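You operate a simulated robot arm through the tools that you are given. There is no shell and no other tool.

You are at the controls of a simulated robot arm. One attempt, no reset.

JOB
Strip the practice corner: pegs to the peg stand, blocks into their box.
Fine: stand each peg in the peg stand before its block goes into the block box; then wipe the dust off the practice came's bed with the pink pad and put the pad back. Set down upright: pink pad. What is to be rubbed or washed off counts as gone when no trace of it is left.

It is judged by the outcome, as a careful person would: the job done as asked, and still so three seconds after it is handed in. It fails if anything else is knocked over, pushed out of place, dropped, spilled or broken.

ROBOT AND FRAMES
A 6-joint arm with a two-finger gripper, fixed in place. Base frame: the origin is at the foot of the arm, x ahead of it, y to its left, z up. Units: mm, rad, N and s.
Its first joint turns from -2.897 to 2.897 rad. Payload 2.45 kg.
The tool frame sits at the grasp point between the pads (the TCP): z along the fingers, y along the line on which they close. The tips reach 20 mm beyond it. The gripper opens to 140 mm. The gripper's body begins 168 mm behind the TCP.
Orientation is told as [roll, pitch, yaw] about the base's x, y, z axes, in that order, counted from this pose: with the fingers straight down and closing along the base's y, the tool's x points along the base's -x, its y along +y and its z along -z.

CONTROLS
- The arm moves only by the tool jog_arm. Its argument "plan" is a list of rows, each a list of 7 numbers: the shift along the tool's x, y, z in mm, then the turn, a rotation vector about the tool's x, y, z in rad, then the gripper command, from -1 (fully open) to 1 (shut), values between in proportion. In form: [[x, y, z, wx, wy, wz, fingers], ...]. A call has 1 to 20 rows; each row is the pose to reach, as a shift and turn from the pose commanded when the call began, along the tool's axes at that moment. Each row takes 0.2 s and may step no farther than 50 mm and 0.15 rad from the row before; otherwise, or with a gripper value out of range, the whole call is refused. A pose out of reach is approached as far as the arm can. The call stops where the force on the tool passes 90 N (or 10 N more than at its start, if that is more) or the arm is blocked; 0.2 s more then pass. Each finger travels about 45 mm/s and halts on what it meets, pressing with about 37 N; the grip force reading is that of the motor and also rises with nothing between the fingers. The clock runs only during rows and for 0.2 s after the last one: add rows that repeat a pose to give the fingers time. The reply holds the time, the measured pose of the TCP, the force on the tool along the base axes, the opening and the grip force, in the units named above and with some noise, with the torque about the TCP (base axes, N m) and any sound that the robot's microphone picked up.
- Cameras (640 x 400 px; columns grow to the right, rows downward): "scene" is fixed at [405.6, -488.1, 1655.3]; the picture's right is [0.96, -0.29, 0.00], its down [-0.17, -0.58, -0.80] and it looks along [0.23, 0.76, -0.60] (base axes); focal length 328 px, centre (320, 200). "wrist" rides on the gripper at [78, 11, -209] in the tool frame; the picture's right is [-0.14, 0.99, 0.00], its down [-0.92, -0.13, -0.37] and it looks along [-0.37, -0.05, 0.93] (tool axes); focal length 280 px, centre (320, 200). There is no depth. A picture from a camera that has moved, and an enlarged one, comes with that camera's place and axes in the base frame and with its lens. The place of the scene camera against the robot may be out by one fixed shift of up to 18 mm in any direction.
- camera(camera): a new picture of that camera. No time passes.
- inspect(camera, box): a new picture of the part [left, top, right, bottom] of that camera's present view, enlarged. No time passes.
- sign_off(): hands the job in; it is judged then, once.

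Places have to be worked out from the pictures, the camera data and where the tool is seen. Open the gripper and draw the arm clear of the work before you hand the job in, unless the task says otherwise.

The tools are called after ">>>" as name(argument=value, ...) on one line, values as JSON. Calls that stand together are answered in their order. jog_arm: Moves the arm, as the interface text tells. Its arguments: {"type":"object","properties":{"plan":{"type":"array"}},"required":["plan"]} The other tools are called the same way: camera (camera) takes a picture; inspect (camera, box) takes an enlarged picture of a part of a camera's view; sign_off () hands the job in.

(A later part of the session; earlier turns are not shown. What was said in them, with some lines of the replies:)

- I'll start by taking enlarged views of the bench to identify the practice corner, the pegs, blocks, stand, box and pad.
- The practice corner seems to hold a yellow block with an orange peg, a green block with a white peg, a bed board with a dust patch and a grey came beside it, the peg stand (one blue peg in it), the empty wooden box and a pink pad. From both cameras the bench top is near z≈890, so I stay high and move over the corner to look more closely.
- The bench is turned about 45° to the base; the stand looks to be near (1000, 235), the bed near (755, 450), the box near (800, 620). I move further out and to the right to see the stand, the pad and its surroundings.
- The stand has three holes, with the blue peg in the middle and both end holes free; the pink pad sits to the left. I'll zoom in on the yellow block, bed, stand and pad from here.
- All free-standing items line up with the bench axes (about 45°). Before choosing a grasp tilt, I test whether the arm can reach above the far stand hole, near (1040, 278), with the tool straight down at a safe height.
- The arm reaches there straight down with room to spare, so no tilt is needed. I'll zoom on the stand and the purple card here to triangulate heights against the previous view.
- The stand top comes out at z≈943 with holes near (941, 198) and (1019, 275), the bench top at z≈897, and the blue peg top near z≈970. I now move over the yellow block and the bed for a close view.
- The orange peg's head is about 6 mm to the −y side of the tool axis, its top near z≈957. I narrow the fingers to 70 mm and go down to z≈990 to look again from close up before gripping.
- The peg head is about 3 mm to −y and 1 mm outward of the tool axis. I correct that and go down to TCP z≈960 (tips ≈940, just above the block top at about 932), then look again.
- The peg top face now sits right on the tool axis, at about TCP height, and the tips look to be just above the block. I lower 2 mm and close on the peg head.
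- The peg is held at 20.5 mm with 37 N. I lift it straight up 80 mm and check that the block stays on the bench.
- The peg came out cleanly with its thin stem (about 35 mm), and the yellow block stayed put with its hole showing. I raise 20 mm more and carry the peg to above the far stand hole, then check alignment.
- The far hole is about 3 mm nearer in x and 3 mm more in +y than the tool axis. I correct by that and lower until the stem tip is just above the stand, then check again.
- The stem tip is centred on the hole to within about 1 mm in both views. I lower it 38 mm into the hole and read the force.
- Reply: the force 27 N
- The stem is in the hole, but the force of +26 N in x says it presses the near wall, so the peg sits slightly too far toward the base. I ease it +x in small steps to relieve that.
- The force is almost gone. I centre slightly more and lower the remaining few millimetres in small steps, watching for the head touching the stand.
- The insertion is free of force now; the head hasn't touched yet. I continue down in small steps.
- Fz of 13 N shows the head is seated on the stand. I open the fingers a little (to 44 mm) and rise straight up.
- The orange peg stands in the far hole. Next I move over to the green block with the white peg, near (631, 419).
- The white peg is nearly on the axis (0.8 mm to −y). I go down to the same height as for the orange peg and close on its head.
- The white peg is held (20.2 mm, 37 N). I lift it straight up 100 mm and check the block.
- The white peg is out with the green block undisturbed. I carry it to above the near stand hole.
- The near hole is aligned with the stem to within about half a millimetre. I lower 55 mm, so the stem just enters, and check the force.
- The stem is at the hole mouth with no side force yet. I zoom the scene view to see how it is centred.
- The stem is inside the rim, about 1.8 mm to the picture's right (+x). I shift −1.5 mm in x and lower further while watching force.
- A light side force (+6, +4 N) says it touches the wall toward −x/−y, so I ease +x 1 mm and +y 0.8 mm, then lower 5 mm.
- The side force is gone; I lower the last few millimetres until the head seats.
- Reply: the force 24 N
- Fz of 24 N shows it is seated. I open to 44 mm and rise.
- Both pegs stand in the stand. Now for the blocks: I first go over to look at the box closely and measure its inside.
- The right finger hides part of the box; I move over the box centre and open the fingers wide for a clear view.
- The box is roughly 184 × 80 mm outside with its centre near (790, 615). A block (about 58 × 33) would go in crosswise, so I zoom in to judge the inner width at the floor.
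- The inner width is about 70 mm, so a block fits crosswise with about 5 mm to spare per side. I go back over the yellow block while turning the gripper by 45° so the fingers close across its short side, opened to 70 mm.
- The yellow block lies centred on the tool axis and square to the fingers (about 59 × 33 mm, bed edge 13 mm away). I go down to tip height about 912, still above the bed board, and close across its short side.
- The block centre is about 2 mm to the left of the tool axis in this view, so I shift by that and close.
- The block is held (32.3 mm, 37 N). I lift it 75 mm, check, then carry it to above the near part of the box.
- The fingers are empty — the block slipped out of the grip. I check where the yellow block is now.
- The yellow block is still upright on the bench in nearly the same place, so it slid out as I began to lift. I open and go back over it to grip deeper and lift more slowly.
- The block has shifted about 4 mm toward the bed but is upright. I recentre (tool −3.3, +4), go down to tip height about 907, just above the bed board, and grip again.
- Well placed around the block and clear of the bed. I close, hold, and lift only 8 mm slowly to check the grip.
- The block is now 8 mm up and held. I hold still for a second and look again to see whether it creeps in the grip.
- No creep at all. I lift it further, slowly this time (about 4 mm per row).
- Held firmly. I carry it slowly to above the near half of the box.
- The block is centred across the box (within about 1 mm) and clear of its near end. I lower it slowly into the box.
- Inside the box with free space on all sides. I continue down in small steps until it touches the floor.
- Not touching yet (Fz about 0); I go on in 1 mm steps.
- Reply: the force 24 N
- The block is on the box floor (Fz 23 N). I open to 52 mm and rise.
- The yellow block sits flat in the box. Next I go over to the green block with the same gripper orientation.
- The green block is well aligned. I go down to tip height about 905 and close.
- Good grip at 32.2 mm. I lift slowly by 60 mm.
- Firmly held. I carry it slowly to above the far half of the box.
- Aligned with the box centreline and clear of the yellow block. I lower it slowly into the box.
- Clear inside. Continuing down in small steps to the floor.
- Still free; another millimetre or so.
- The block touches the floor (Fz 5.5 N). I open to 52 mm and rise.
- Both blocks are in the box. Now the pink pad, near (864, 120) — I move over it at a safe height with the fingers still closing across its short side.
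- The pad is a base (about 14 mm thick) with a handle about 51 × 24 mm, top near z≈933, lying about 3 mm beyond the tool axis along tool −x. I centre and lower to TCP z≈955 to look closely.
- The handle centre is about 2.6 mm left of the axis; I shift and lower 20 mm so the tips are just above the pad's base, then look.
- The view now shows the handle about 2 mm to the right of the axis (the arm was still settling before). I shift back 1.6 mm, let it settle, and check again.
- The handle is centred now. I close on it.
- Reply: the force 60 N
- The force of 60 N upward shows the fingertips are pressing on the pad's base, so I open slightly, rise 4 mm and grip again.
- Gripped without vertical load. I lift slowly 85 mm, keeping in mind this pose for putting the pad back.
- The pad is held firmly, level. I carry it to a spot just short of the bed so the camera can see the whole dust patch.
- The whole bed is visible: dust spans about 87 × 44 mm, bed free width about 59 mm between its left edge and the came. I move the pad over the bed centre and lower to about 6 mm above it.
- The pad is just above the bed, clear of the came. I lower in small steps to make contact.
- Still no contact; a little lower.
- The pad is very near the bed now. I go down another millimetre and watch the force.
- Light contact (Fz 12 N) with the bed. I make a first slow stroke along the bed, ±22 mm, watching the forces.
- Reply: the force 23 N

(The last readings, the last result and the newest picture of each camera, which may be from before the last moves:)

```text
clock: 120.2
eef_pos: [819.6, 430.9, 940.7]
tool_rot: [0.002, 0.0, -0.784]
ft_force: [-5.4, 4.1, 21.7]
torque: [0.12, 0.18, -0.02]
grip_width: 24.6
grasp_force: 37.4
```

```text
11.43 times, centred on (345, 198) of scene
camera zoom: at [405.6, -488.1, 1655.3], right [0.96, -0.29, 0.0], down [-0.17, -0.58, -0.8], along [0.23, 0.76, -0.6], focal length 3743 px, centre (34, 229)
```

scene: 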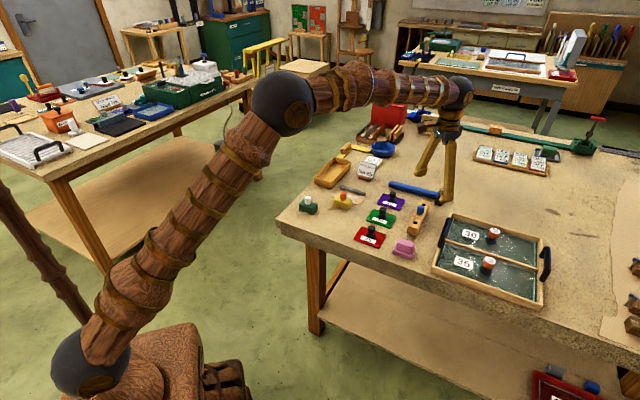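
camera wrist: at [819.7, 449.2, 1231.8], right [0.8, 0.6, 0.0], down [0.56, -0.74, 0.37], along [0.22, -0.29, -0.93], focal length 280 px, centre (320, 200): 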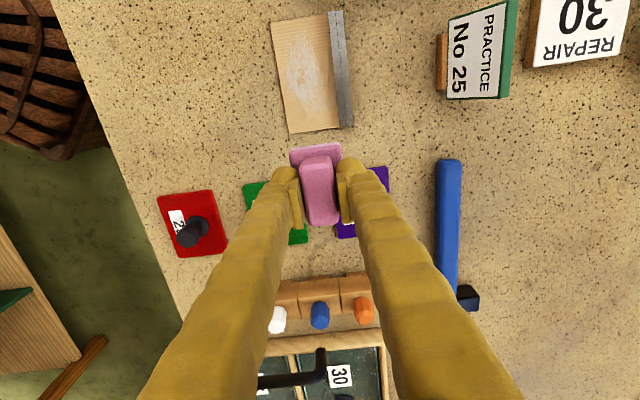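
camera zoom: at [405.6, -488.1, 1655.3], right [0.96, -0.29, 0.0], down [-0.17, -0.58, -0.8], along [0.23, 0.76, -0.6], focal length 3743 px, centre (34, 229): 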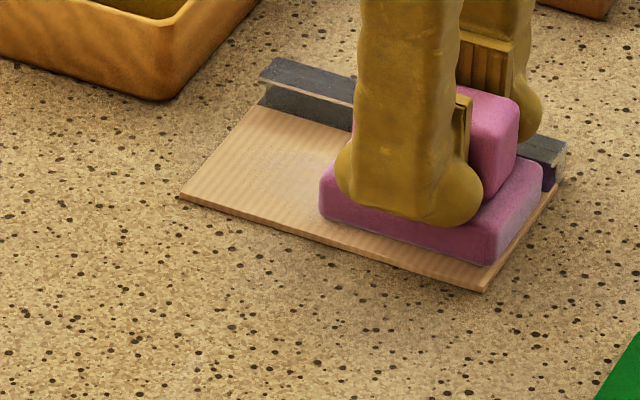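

It works: the dust is fading and the bed stays put. I continue with strokes along the left side (−5 mm) and back along the came side (+3 mm).

>>> jog_arm(plan=[[0, -3, 0, 0, 0, 0, 1], [2, -5, 0, 0, 0, 0, 1], [8, -5, 0, 0, 0, 0, 1], [14, -5, 0, 0, 0, 0, 1], [20, -5, 0, 0, 0, 0, 1], [26, -5, 0, 0, 0, 0, 1], [32, -5, 0, 0, 0, 0, 1], [38, -5, 0, 0, 0, 0, 1], [44, -5, 0, 0, 0, 0, 1], [44, -2, 0, 0, 0, 0, 1], [44, 1, 0, 0, 0, 0, 1], [44, 3, 0, 0, 0, 0, 1], [38, 3, 0, 0, 0, 0, 1], [32, 3, 0, 0, 0, 0, 1], [26, 3, 0, 0, 0, 0, 1], [20, 3, 0, 0, 0, 0, 1], [14, 3, 0, 0, 0, 0, 1], [8, 3, 0, 0, 0, 0, 1], [2, 3, 0, 0, 0, 0, 1], [0, 3, 0, 0, 0, 0, 1]])

>>> inspect(camera="wrist", box=[240, 80, 400, 220])

>>> inspect(camera="scene", box=[325, 180, 365, 215])

```text
clock: 124.4
eef_pos: [820.5, 434.6, 940.4]
tool_rot: [0.001, 0.001, -0.785]
ft_force: [-6.2, 10.9, 29.8]
torque: [0.2, 0.13, -0.01]
grip_width: 24.5
grasp_force: 37.0
```

```text
2.86 times, centred on (320, 150) of wrist
camera zoom: at [774.0, 497.1, 1147.8], right [0.8, 0.6, 0.0], down [0.56, -0.74, 0.37], along [0.22, -0.29, -0.93], focal length 801 px, centre (320, 343)
```

zoom: 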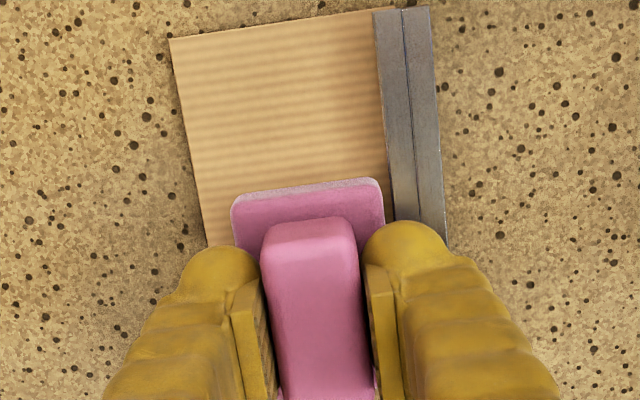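

```text
11.43 times, centred on (345, 198) of scene
camera zoom: at [405.6, -488.1, 1655.3], right [0.96, -0.29, 0.0], down [-0.17, -0.58, -0.8], along [0.23, 0.76, -0.6], focal length 3743 px, centre (34, 229)
```

zoom: 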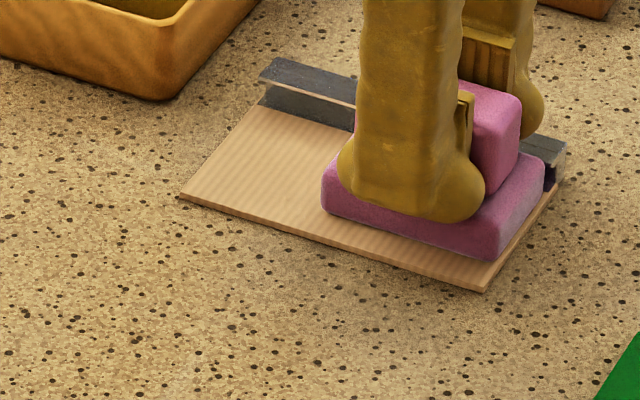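

The exposed part looks clean. I make one more full loop over both sides to be thorough.

>>> jog_arm(plan=[[6, 0, 0, 0, 0, 0, 1], [12, 0, 0, 0, 0, 0, 1], [18, 0, 0, 0, 0, 0, 1], [24, 0, 0, 0, 0, 0, 1], [30, 0, 0, 0, 0, 0, 1], [36, 0, 0, 0, 0, 0, 1], [42, 0, 0, 0, 0, 0, 1], [45, -1, 0, 0, 0, 0, 1], [45, -4, 0, 0, 0, 0, 1], [45, -8, 0, 0, 0, 0, 1], [39, -8, 0, 0, 0, 0, 1], [33, -8, 0, 0, 0, 0, 1], [27, -8, 0, 0, 0, 0, 1], [21, -8, 0, 0, 0, 0, 1], [15, -8, 0, 0, 0, 0, 1], [9, -8, 0, 0, 0, 0, 1], [3, -8, 0, 0, 0, 0, 1], [-1, -8, 0, 0, 0, 0, 1], [-1, -4, 0, 0, 0, 0, 1], [0, -2, 0, 0, 0, 0, 1]])

>>> inspect(camera="scene", box=[325, 180, 365, 215])

```text
clock: 128.6
eef_pos: [819.4, 429.6, 940.7]
tool_rot: [0.002, 0.0, -0.787]
ft_force: [0.2, -11.3, 24.5]
torque: [-0.36, -0.04, -0.02]
grip_width: 24.7
grasp_force: 37.2
```

```text
11.43 times, centred on (345, 198) of scene
camera zoom: at [405.6, -488.1, 1655.3], right [0.96, -0.29, 0.0], down [-0.17, -0.58, -0.8], along [0.23, 0.76, -0.6], focal length 3743 px, centre (34, 229)
```

zoom: 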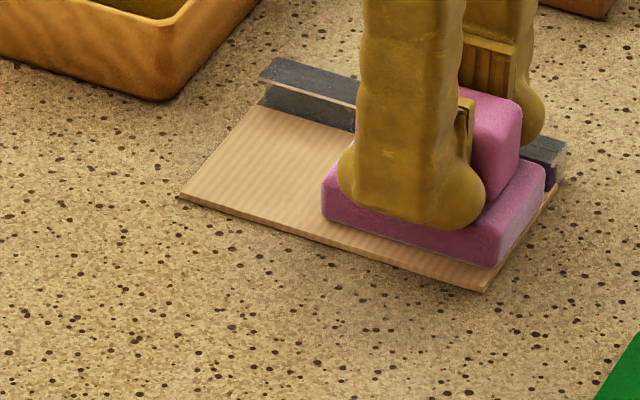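

I lift the pad slowly and move it back to the observation spot to see the whole bed.

>>> jog_arm(plan=[[0, 0, -1, 0, 0, 0, 1], [0, 0, -3, 0, 0, 0, 1], [0, 0, -7, 0, 0, 0, 1], [0, 0, -12, 0, 0, 0, 1], [0, 0, -18, 0, 0, 0, 1], [0, 0, -24, 0, 0, 0, 1], [0, 0, -30, 0, 0, 0, 1], [0, 0, -36, 0, 0, 0, 1], [0, 0, -43, 0, 0, 0, 1], [0, 0, -50, 0, 0, 0, 1], [0, 0, -57, 0, 0, 0, 1], [0, 0, -65, 0, 0, 0, 1], [0, 0, -74, 0, 0, 0, 1], [-5, 0, -82, 0, 0, 0, 1], [-16, 0, -84.2, 0, 0, 0, 1], [-31, 0.5, -84.2, 0, 0, 0, 1], [-46, 0.9, -84.2, 0, 0, 0, 1], [-59, 0.9, -84.2, 0, 0, 0, 1], [-65.6, 0.9, -84.2, 0, 0, 0, 1], [-65.6, 0.9, -84.2, 0, 0, 0, 1]])

>>> inspect(camera="wrist", box=[240, 20, 400, 160])

>>> inspect(camera="wrist", box=[270, 0, 360, 80])

>>> inspect(camera="wrist", box=[270, 60, 360, 140])

>>> inspect(camera="scene", box=[325, 180, 365, 215])

```text
clock: 132.8
eef_pos: [867.9, 385.7, 1024.2]
tool_rot: [0.0, 0.0, -0.787]
ft_force: [0.7, 0.0, -1.4]
torque: [0.0, 0.01, -0.01]
grip_width: 24.6
grasp_force: 37.0
```

```text
2.86 times, centred on (320, 90) of wrist
camera zoom: at [820.2, 449.9, 1231.8], right [0.8, 0.6, 0.0], down [0.56, -0.74, 0.37], along [0.22, -0.29, -0.93], focal length 801 px, centre (320, 514)
```

zoom: 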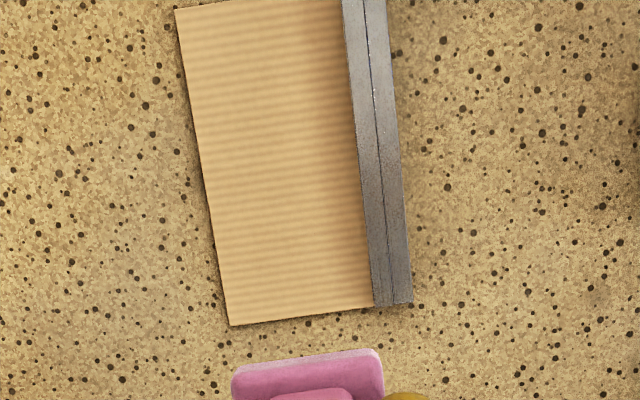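

```text
5.00 times, centred on (315, 40) of wrist
camera zoom: at [820.2, 449.9, 1231.8], right [0.8, 0.6, 0.0], down [0.56, -0.74, 0.37], along [0.22, -0.29, -0.93], focal length 1402 px, centre (345, 1000)
```

zoom: 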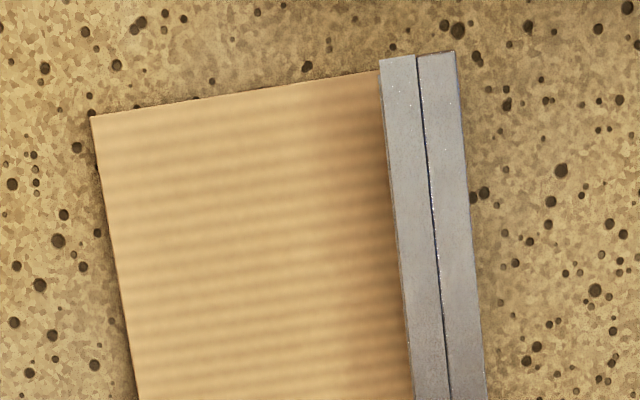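

```text
5.00 times, centred on (315, 100) of wrist
camera zoom: at [820.2, 449.9, 1231.8], right [0.8, 0.6, 0.0], down [0.56, -0.74, 0.37], along [0.22, -0.29, -0.93], focal length 1402 px, centre (345, 700)
```

zoom: 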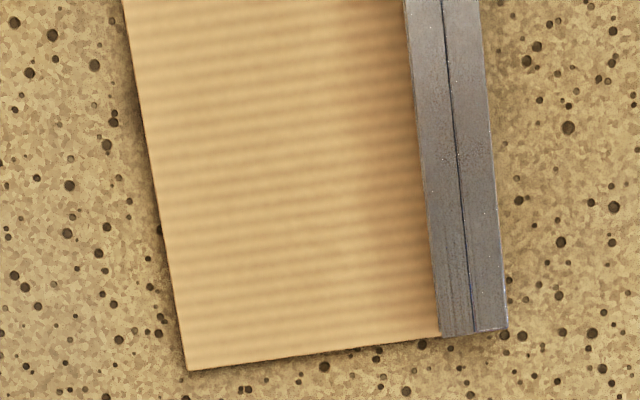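

```text
11.43 times, centred on (345, 198) of scene
camera zoom: at [405.6, -488.1, 1655.3], right [0.96, -0.29, 0.0], down [-0.17, -0.58, -0.8], along [0.23, 0.76, -0.6], focal length 3743 px, centre (34, 229)
```

zoom: 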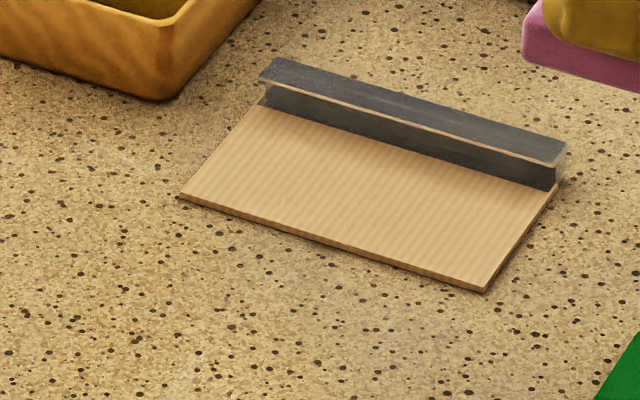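

The bed is clean with no trace of dust, and neither bed nor came has moved. I carry the pad back along the same route to where it stood.

>>> jog_arm(plan=[[-3, -3, 0, 0, 0, 0, 1], [-10, -10, 0, 0, 0, 0, 1], [-21, -21, 0, 0, 0, 0, 1], [-35, -35, 0, 0, 0, 0, 1], [-50, -51, 0, 0, 0, 0, 1], [-65, -66, 0, 0, 0, 0, 1], [-80, -81, 0, 0, 0, 0, 1], [-95, -97, 0, 0, 0, 0, 1], [-110, -112, 0, 0, 0, 0, 1], [-125, -127, 0, 0, 0, 0, 1], [-140, -142, 0, 0, 0, 0, 1], [-155, -158, 0, 0, 0, 0, 1], [-169, -172, 0, 0, 0, 0, 1], [-180, -183, 0, 0, 0, 0, 1], [-185.5, -189, 0, 0, 0, 0, 1], [-187.4, -190.8, 0, 0, 0, 0, 1], [-187.4, -190.8, 0, 0, 0, 0, 1], [-187.4, -190.8, 0, 0, 0, 0, 1]])

>>> inspect(camera="wrist", box=[260, 110, 380, 230])

>>> inspect(camera="scene", box=[370, 190, 450, 270])

```text
clock: 136.6
eef_pos: [863.6, 117.9, 1024.0]
tool_rot: [0.0, -0.001, -0.786]
ft_force: [-0.3, -0.2, -0.4]
torque: [0.02, 0.0, -0.02]
grip_width: 24.7
grasp_force: 37.2
```

```text
3.33 times, centred on (320, 170) of wrist
camera zoom: at [818.2, 182.3, 1232.1], right [0.8, 0.6, 0.0], down [0.56, -0.74, 0.37], along [0.22, -0.29, -0.93], focal length 935 px, centre (320, 300)
```

zoom: 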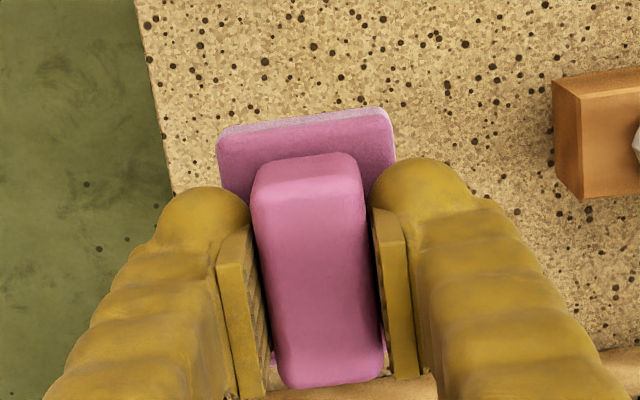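

```text
5.00 times, centred on (410, 230) of scene
camera zoom: at [405.6, -488.1, 1655.3], right [0.96, -0.29, 0.0], down [-0.17, -0.58, -0.8], along [0.23, 0.76, -0.6], focal length 1638 px, centre (-130, 50)
```

zoom: 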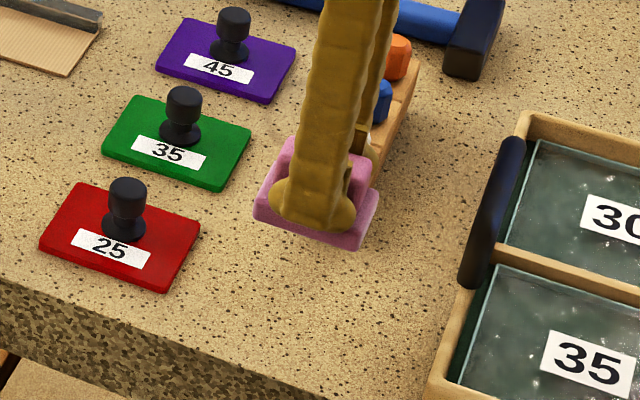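

The picture matches the lift-off view almost exactly, so the pad is right above its old place. I lower it slowly.

>>> jog_arm(plan=[[0, 0, 2, 0, 0, 0, 1], [0, 0, 7, 0, 0, 0, 1], [0, 0, 13, 0, 0, 0, 1], [0, 0, 20, 0, 0, 0, 1], [0, 0, 27, 0, 0, 0, 1], [0, 0, 34, 0, 0, 0, 1], [0, 0, 41, 0, 0, 0, 1], [0, 0, 48, 0, 0, 0, 1], [0, 0, 55, 0, 0, 0, 1], [0, 0, 61, 0, 0, 0, 1], [0, 0, 67, 0, 0, 0, 1], [0, 0, 73, 0, 0, 0, 1], [0, 0, 78, 0, 0, 0, 1], [0, 0, 81, 0, 0, 0, 1], [0, 0, 82, 0, 0, 0, 1], [0, 0, 82, 0, 0, 0, 1]])

```text
clock: 140.0
eef_pos: [864.2, 118.7, 942.6]
tool_rot: [0.001, -0.002, -0.786]
ft_force: [-1.0, 0.5, -0.9]
torque: [-0.01, -0.02, 0.04]
grip_width: 24.4
grasp_force: 36.8
```

>>> jog_arm(plan=[[0, 0, 0.8, 0, 0, 0, 1], [0, 0, 1.6, 0, 0, 0, 1], [0, 0, 1.6, 0, 0, 0, 1]])

```text
clock: 140.8
eef_pos: [864.5, 118.2, 941.3]
tool_rot: [0.0, 0.0, -0.785]
ft_force: [0.1, -1.1, -0.9]
torque: [0.0, -0.04, 0.03]
grip_width: 24.3
grasp_force: 36.9
```

Not down yet; I continue in millimetre steps.

>>> jog_arm(plan=[[0, 0, 0.7, 0, 0, 0, 1], [0, 0, 1.4, 0, 0, 0, 1], [0, 0, 1.4, 0, 0, 0, 1]])

```text
clock: 141.6
eef_pos: [865.2, 117.6, 938.8]
tool_rot: [0.002, -0.001, -0.785]
ft_force: [0.4, -0.1, -1.0]
torque: [-0.01, 0.03, 0.0]
grip_width: 24.3
grasp_force: 37.3
```

>>> jog_arm(plan=[[0, 0, 0.7, 0, 0, 0, 1], [0, 0, 1.4, 0, 0, 0, 1], [0, 0, 1.4, 0, 0, 0, 1]])

>>> inspect(camera="scene", box=[380, 220, 430, 270])

```text
clock: 142.4
eef_pos: [866.4, 118.1, 937.7]
tool_rot: [0.002, 0.001, -0.786]
ft_force: [-1.1, 1.7, 6.6]
torque: [0.02, 0.0, -0.01]
grip_width: 24.4
grasp_force: 37.5
```

```text
8.00 times, centred on (405, 245) of scene
camera zoom: at [405.6, -488.1, 1655.3], right [0.96, -0.29, 0.0], down [-0.17, -0.58, -0.8], along [0.23, 0.76, -0.6], focal length 2620 px, centre (-360, -160)
```

zoom: 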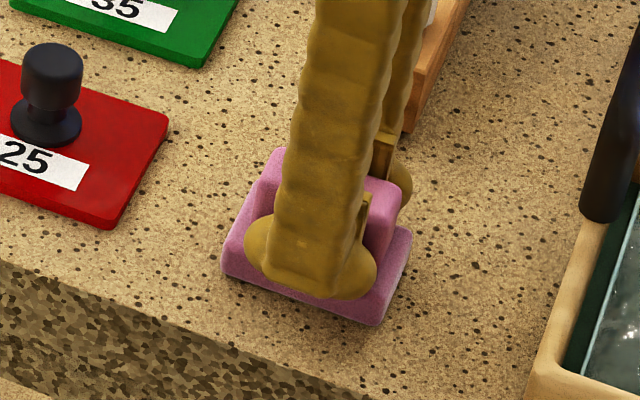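

The pad is resting on the bench (Fz 7 N), within about 1 mm of its original place. I open and rise.

>>> jog_arm(plan=[[0, 0, 0, 0, 0, 0, 0.6], [0, 0, 0, 0, 0, 0, 0.35], [0, 0, 0, 0, 0, 0, 0.2], [0, 0, 0, 0, 0, 0, 0.143], [0, 0, 0, 0, 0, 0, 0.143], [0, 0, -10, 0, 0, 0, 0.143], [0, 0, -30, 0, 0, 0, 0.143], [0, 0, -60, 0, 0, 0, 0.143], [0, 0, -100, 0, 0, 0, 0.143], [0, 0, -140, 0, 0, 0, 0], [0, 0, -140, 0, 0, 0, 0]])

>>> inspect(camera="scene", box=[380, 220, 430, 270])

>>> camera(camera="wrist")

>>> inspect(camera="scene", box=[290, 140, 440, 280])

```text
clock: 144.8
eef_pos: [863.8, 117.2, 1078.5]
tool_rot: [0.0, 0.0, -0.785]
ft_force: [0.7, 1.4, -0.3]
torque: [0.04, 0.04, -0.01]
grip_width: 70.0
grasp_force: 0.0
```

```text
8.00 times, centred on (405, 245) of scene
camera zoom: at [405.6, -488.1, 1655.3], right [0.96, -0.29, 0.0], down [-0.17, -0.58, -0.8], along [0.23, 0.76, -0.6], focal length 2620 px, centre (-360, -160)
```

zoom: 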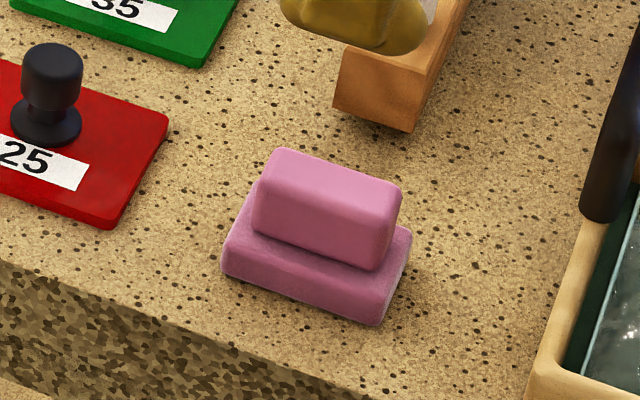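

```text
taken
camera wrist: at [816.8, 181.1, 1286.1], right [0.8, 0.6, 0.0], down [0.56, -0.74, 0.37], along [0.22, -0.29, -0.93], focal length 280 px, centre (320, 200)
```

wrist: 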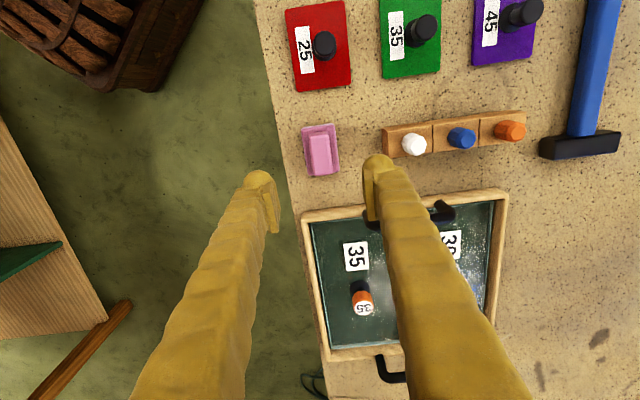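

```text
2.86 times, centred on (365, 210) of scene
camera zoom: at [405.6, -488.1, 1655.3], right [0.96, -0.29, 0.0], down [-0.17, -0.58, -0.8], along [0.23, 0.76, -0.6], focal length 936 px, centre (191, 171)
```

zoom: 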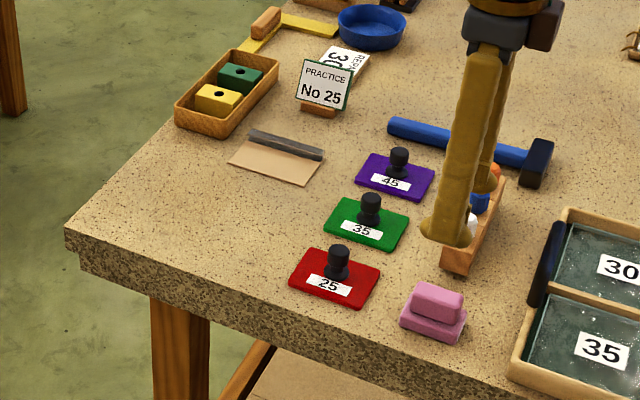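

Pad upright in place, pegs in the stand, blocks in the box, bed clean. I rise and draw the arm back clear toward its starting place with the gripper open.

>>> jog_arm(plan=[[0, 0, -30, 0, 0, 0, -0.3], [0, 0, -60, 0, 0, 0, -0.6], [40, 4, -62, 0, 0, 0, -1], [80, 8, -62, 0, 0, 0, -1], [120, 12, -62, 0, 0, 0, -1], [165, 16, -62, 0, 0, 0, -1], [210, 20, -62, 0, 0, 0, -1], [255, 24, -62, 0, 0, 0, -1], [300, 28, -62, 0, 0, 0, -1], [345, 32, -62, 0, 0, 0, -1], [390, 36, -62, 0, 0, 0, -1], [435, 40, -62, 0, 0, 0, -1], [480, 44, -62, 0, 0, 0, -1], [525, 49, -62, 0, 0, 0, -1], [563, 53, -62, 0, 0, 0, -1], [563, 53, -62, 0, 0, 0, -1]])

>>> camera(camera="scene")

>>> inspect(camera="scene", box=[290, 140, 440, 280])

>>> inspect(camera="scene", box=[380, 180, 460, 250])

>>> inspect(camera="scene", box=[305, 145, 375, 215])

```text
clock: 148.2
eef_pos: [505.1, 553.9, 1140.5]
tool_rot: [0.0, 0.0, -0.785]
ft_force: [0.3, -0.4, -0.5]
torque: [0.0, -0.01, 0.01]
grip_width: 139.9
grasp_force: 0.1
```

```text
taken
```

scene: 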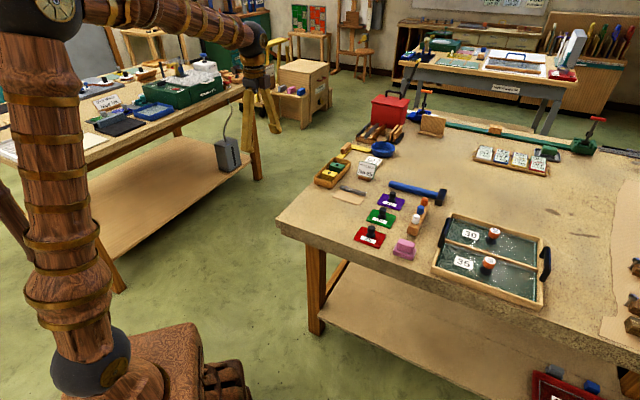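

```text
2.86 times, centred on (365, 210) of scene
camera zoom: at [405.6, -488.1, 1655.3], right [0.96, -0.29, 0.0], down [-0.17, -0.58, -0.8], along [0.23, 0.76, -0.6], focal length 936 px, centre (191, 171)
```

zoom: 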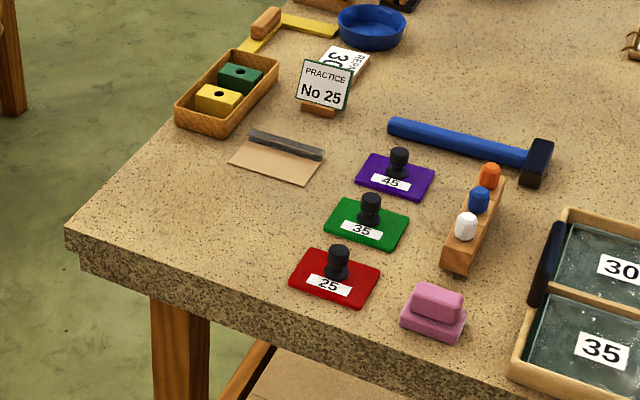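

```text
5.71 times, centred on (420, 215) of scene
camera zoom: at [405.6, -488.1, 1655.3], right [0.96, -0.29, 0.0], down [-0.17, -0.58, -0.8], along [0.23, 0.76, -0.6], focal length 1871 px, centre (-251, 114)
```

zoom: 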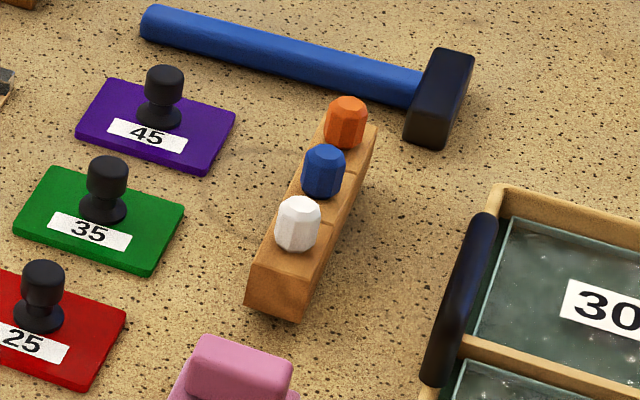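

```text
5.71 times, centred on (340, 180) of scene
camera zoom: at [405.6, -488.1, 1655.3], right [0.96, -0.29, 0.0], down [-0.17, -0.58, -0.8], along [0.23, 0.76, -0.6], focal length 1871 px, centre (206, 314)
```

zoom: 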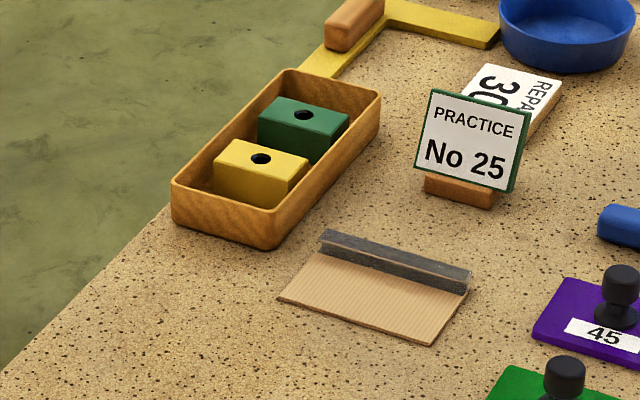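

The final views show all three pegs standing in the stand and both blocks flat in their box. The bed is clean with the came in place, the pink pad is upright where it was, and nothing else is disturbed. The arm is clear with the gripper open, so I hand the job in.

>>> sign_off()

```text
The job is handed in.
```

I stripped the practice corner as asked and handed the job in. I have had no verdict back yet.

- **Pegs:** the orange and white pegs stand in the two end holes of the peg stand, on either side of the blue one that was already there. Both went in before either block was moved.
- **Blocks:** the yellow and green blocks lie flat in the block box.
- **Bed:** I wiped it with the pink pad until the close-up views showed no trace of dust. The bed and came did not move.
- **Pink pad:** it is back upright, within about 1 mm of where it stood.

On the first lift the yellow block slid out of the grip. It stayed upright on the bench about 4 mm from its spot, and the second lift held.

In the final views nothing else had moved, and the arm was clear with the gripper open.
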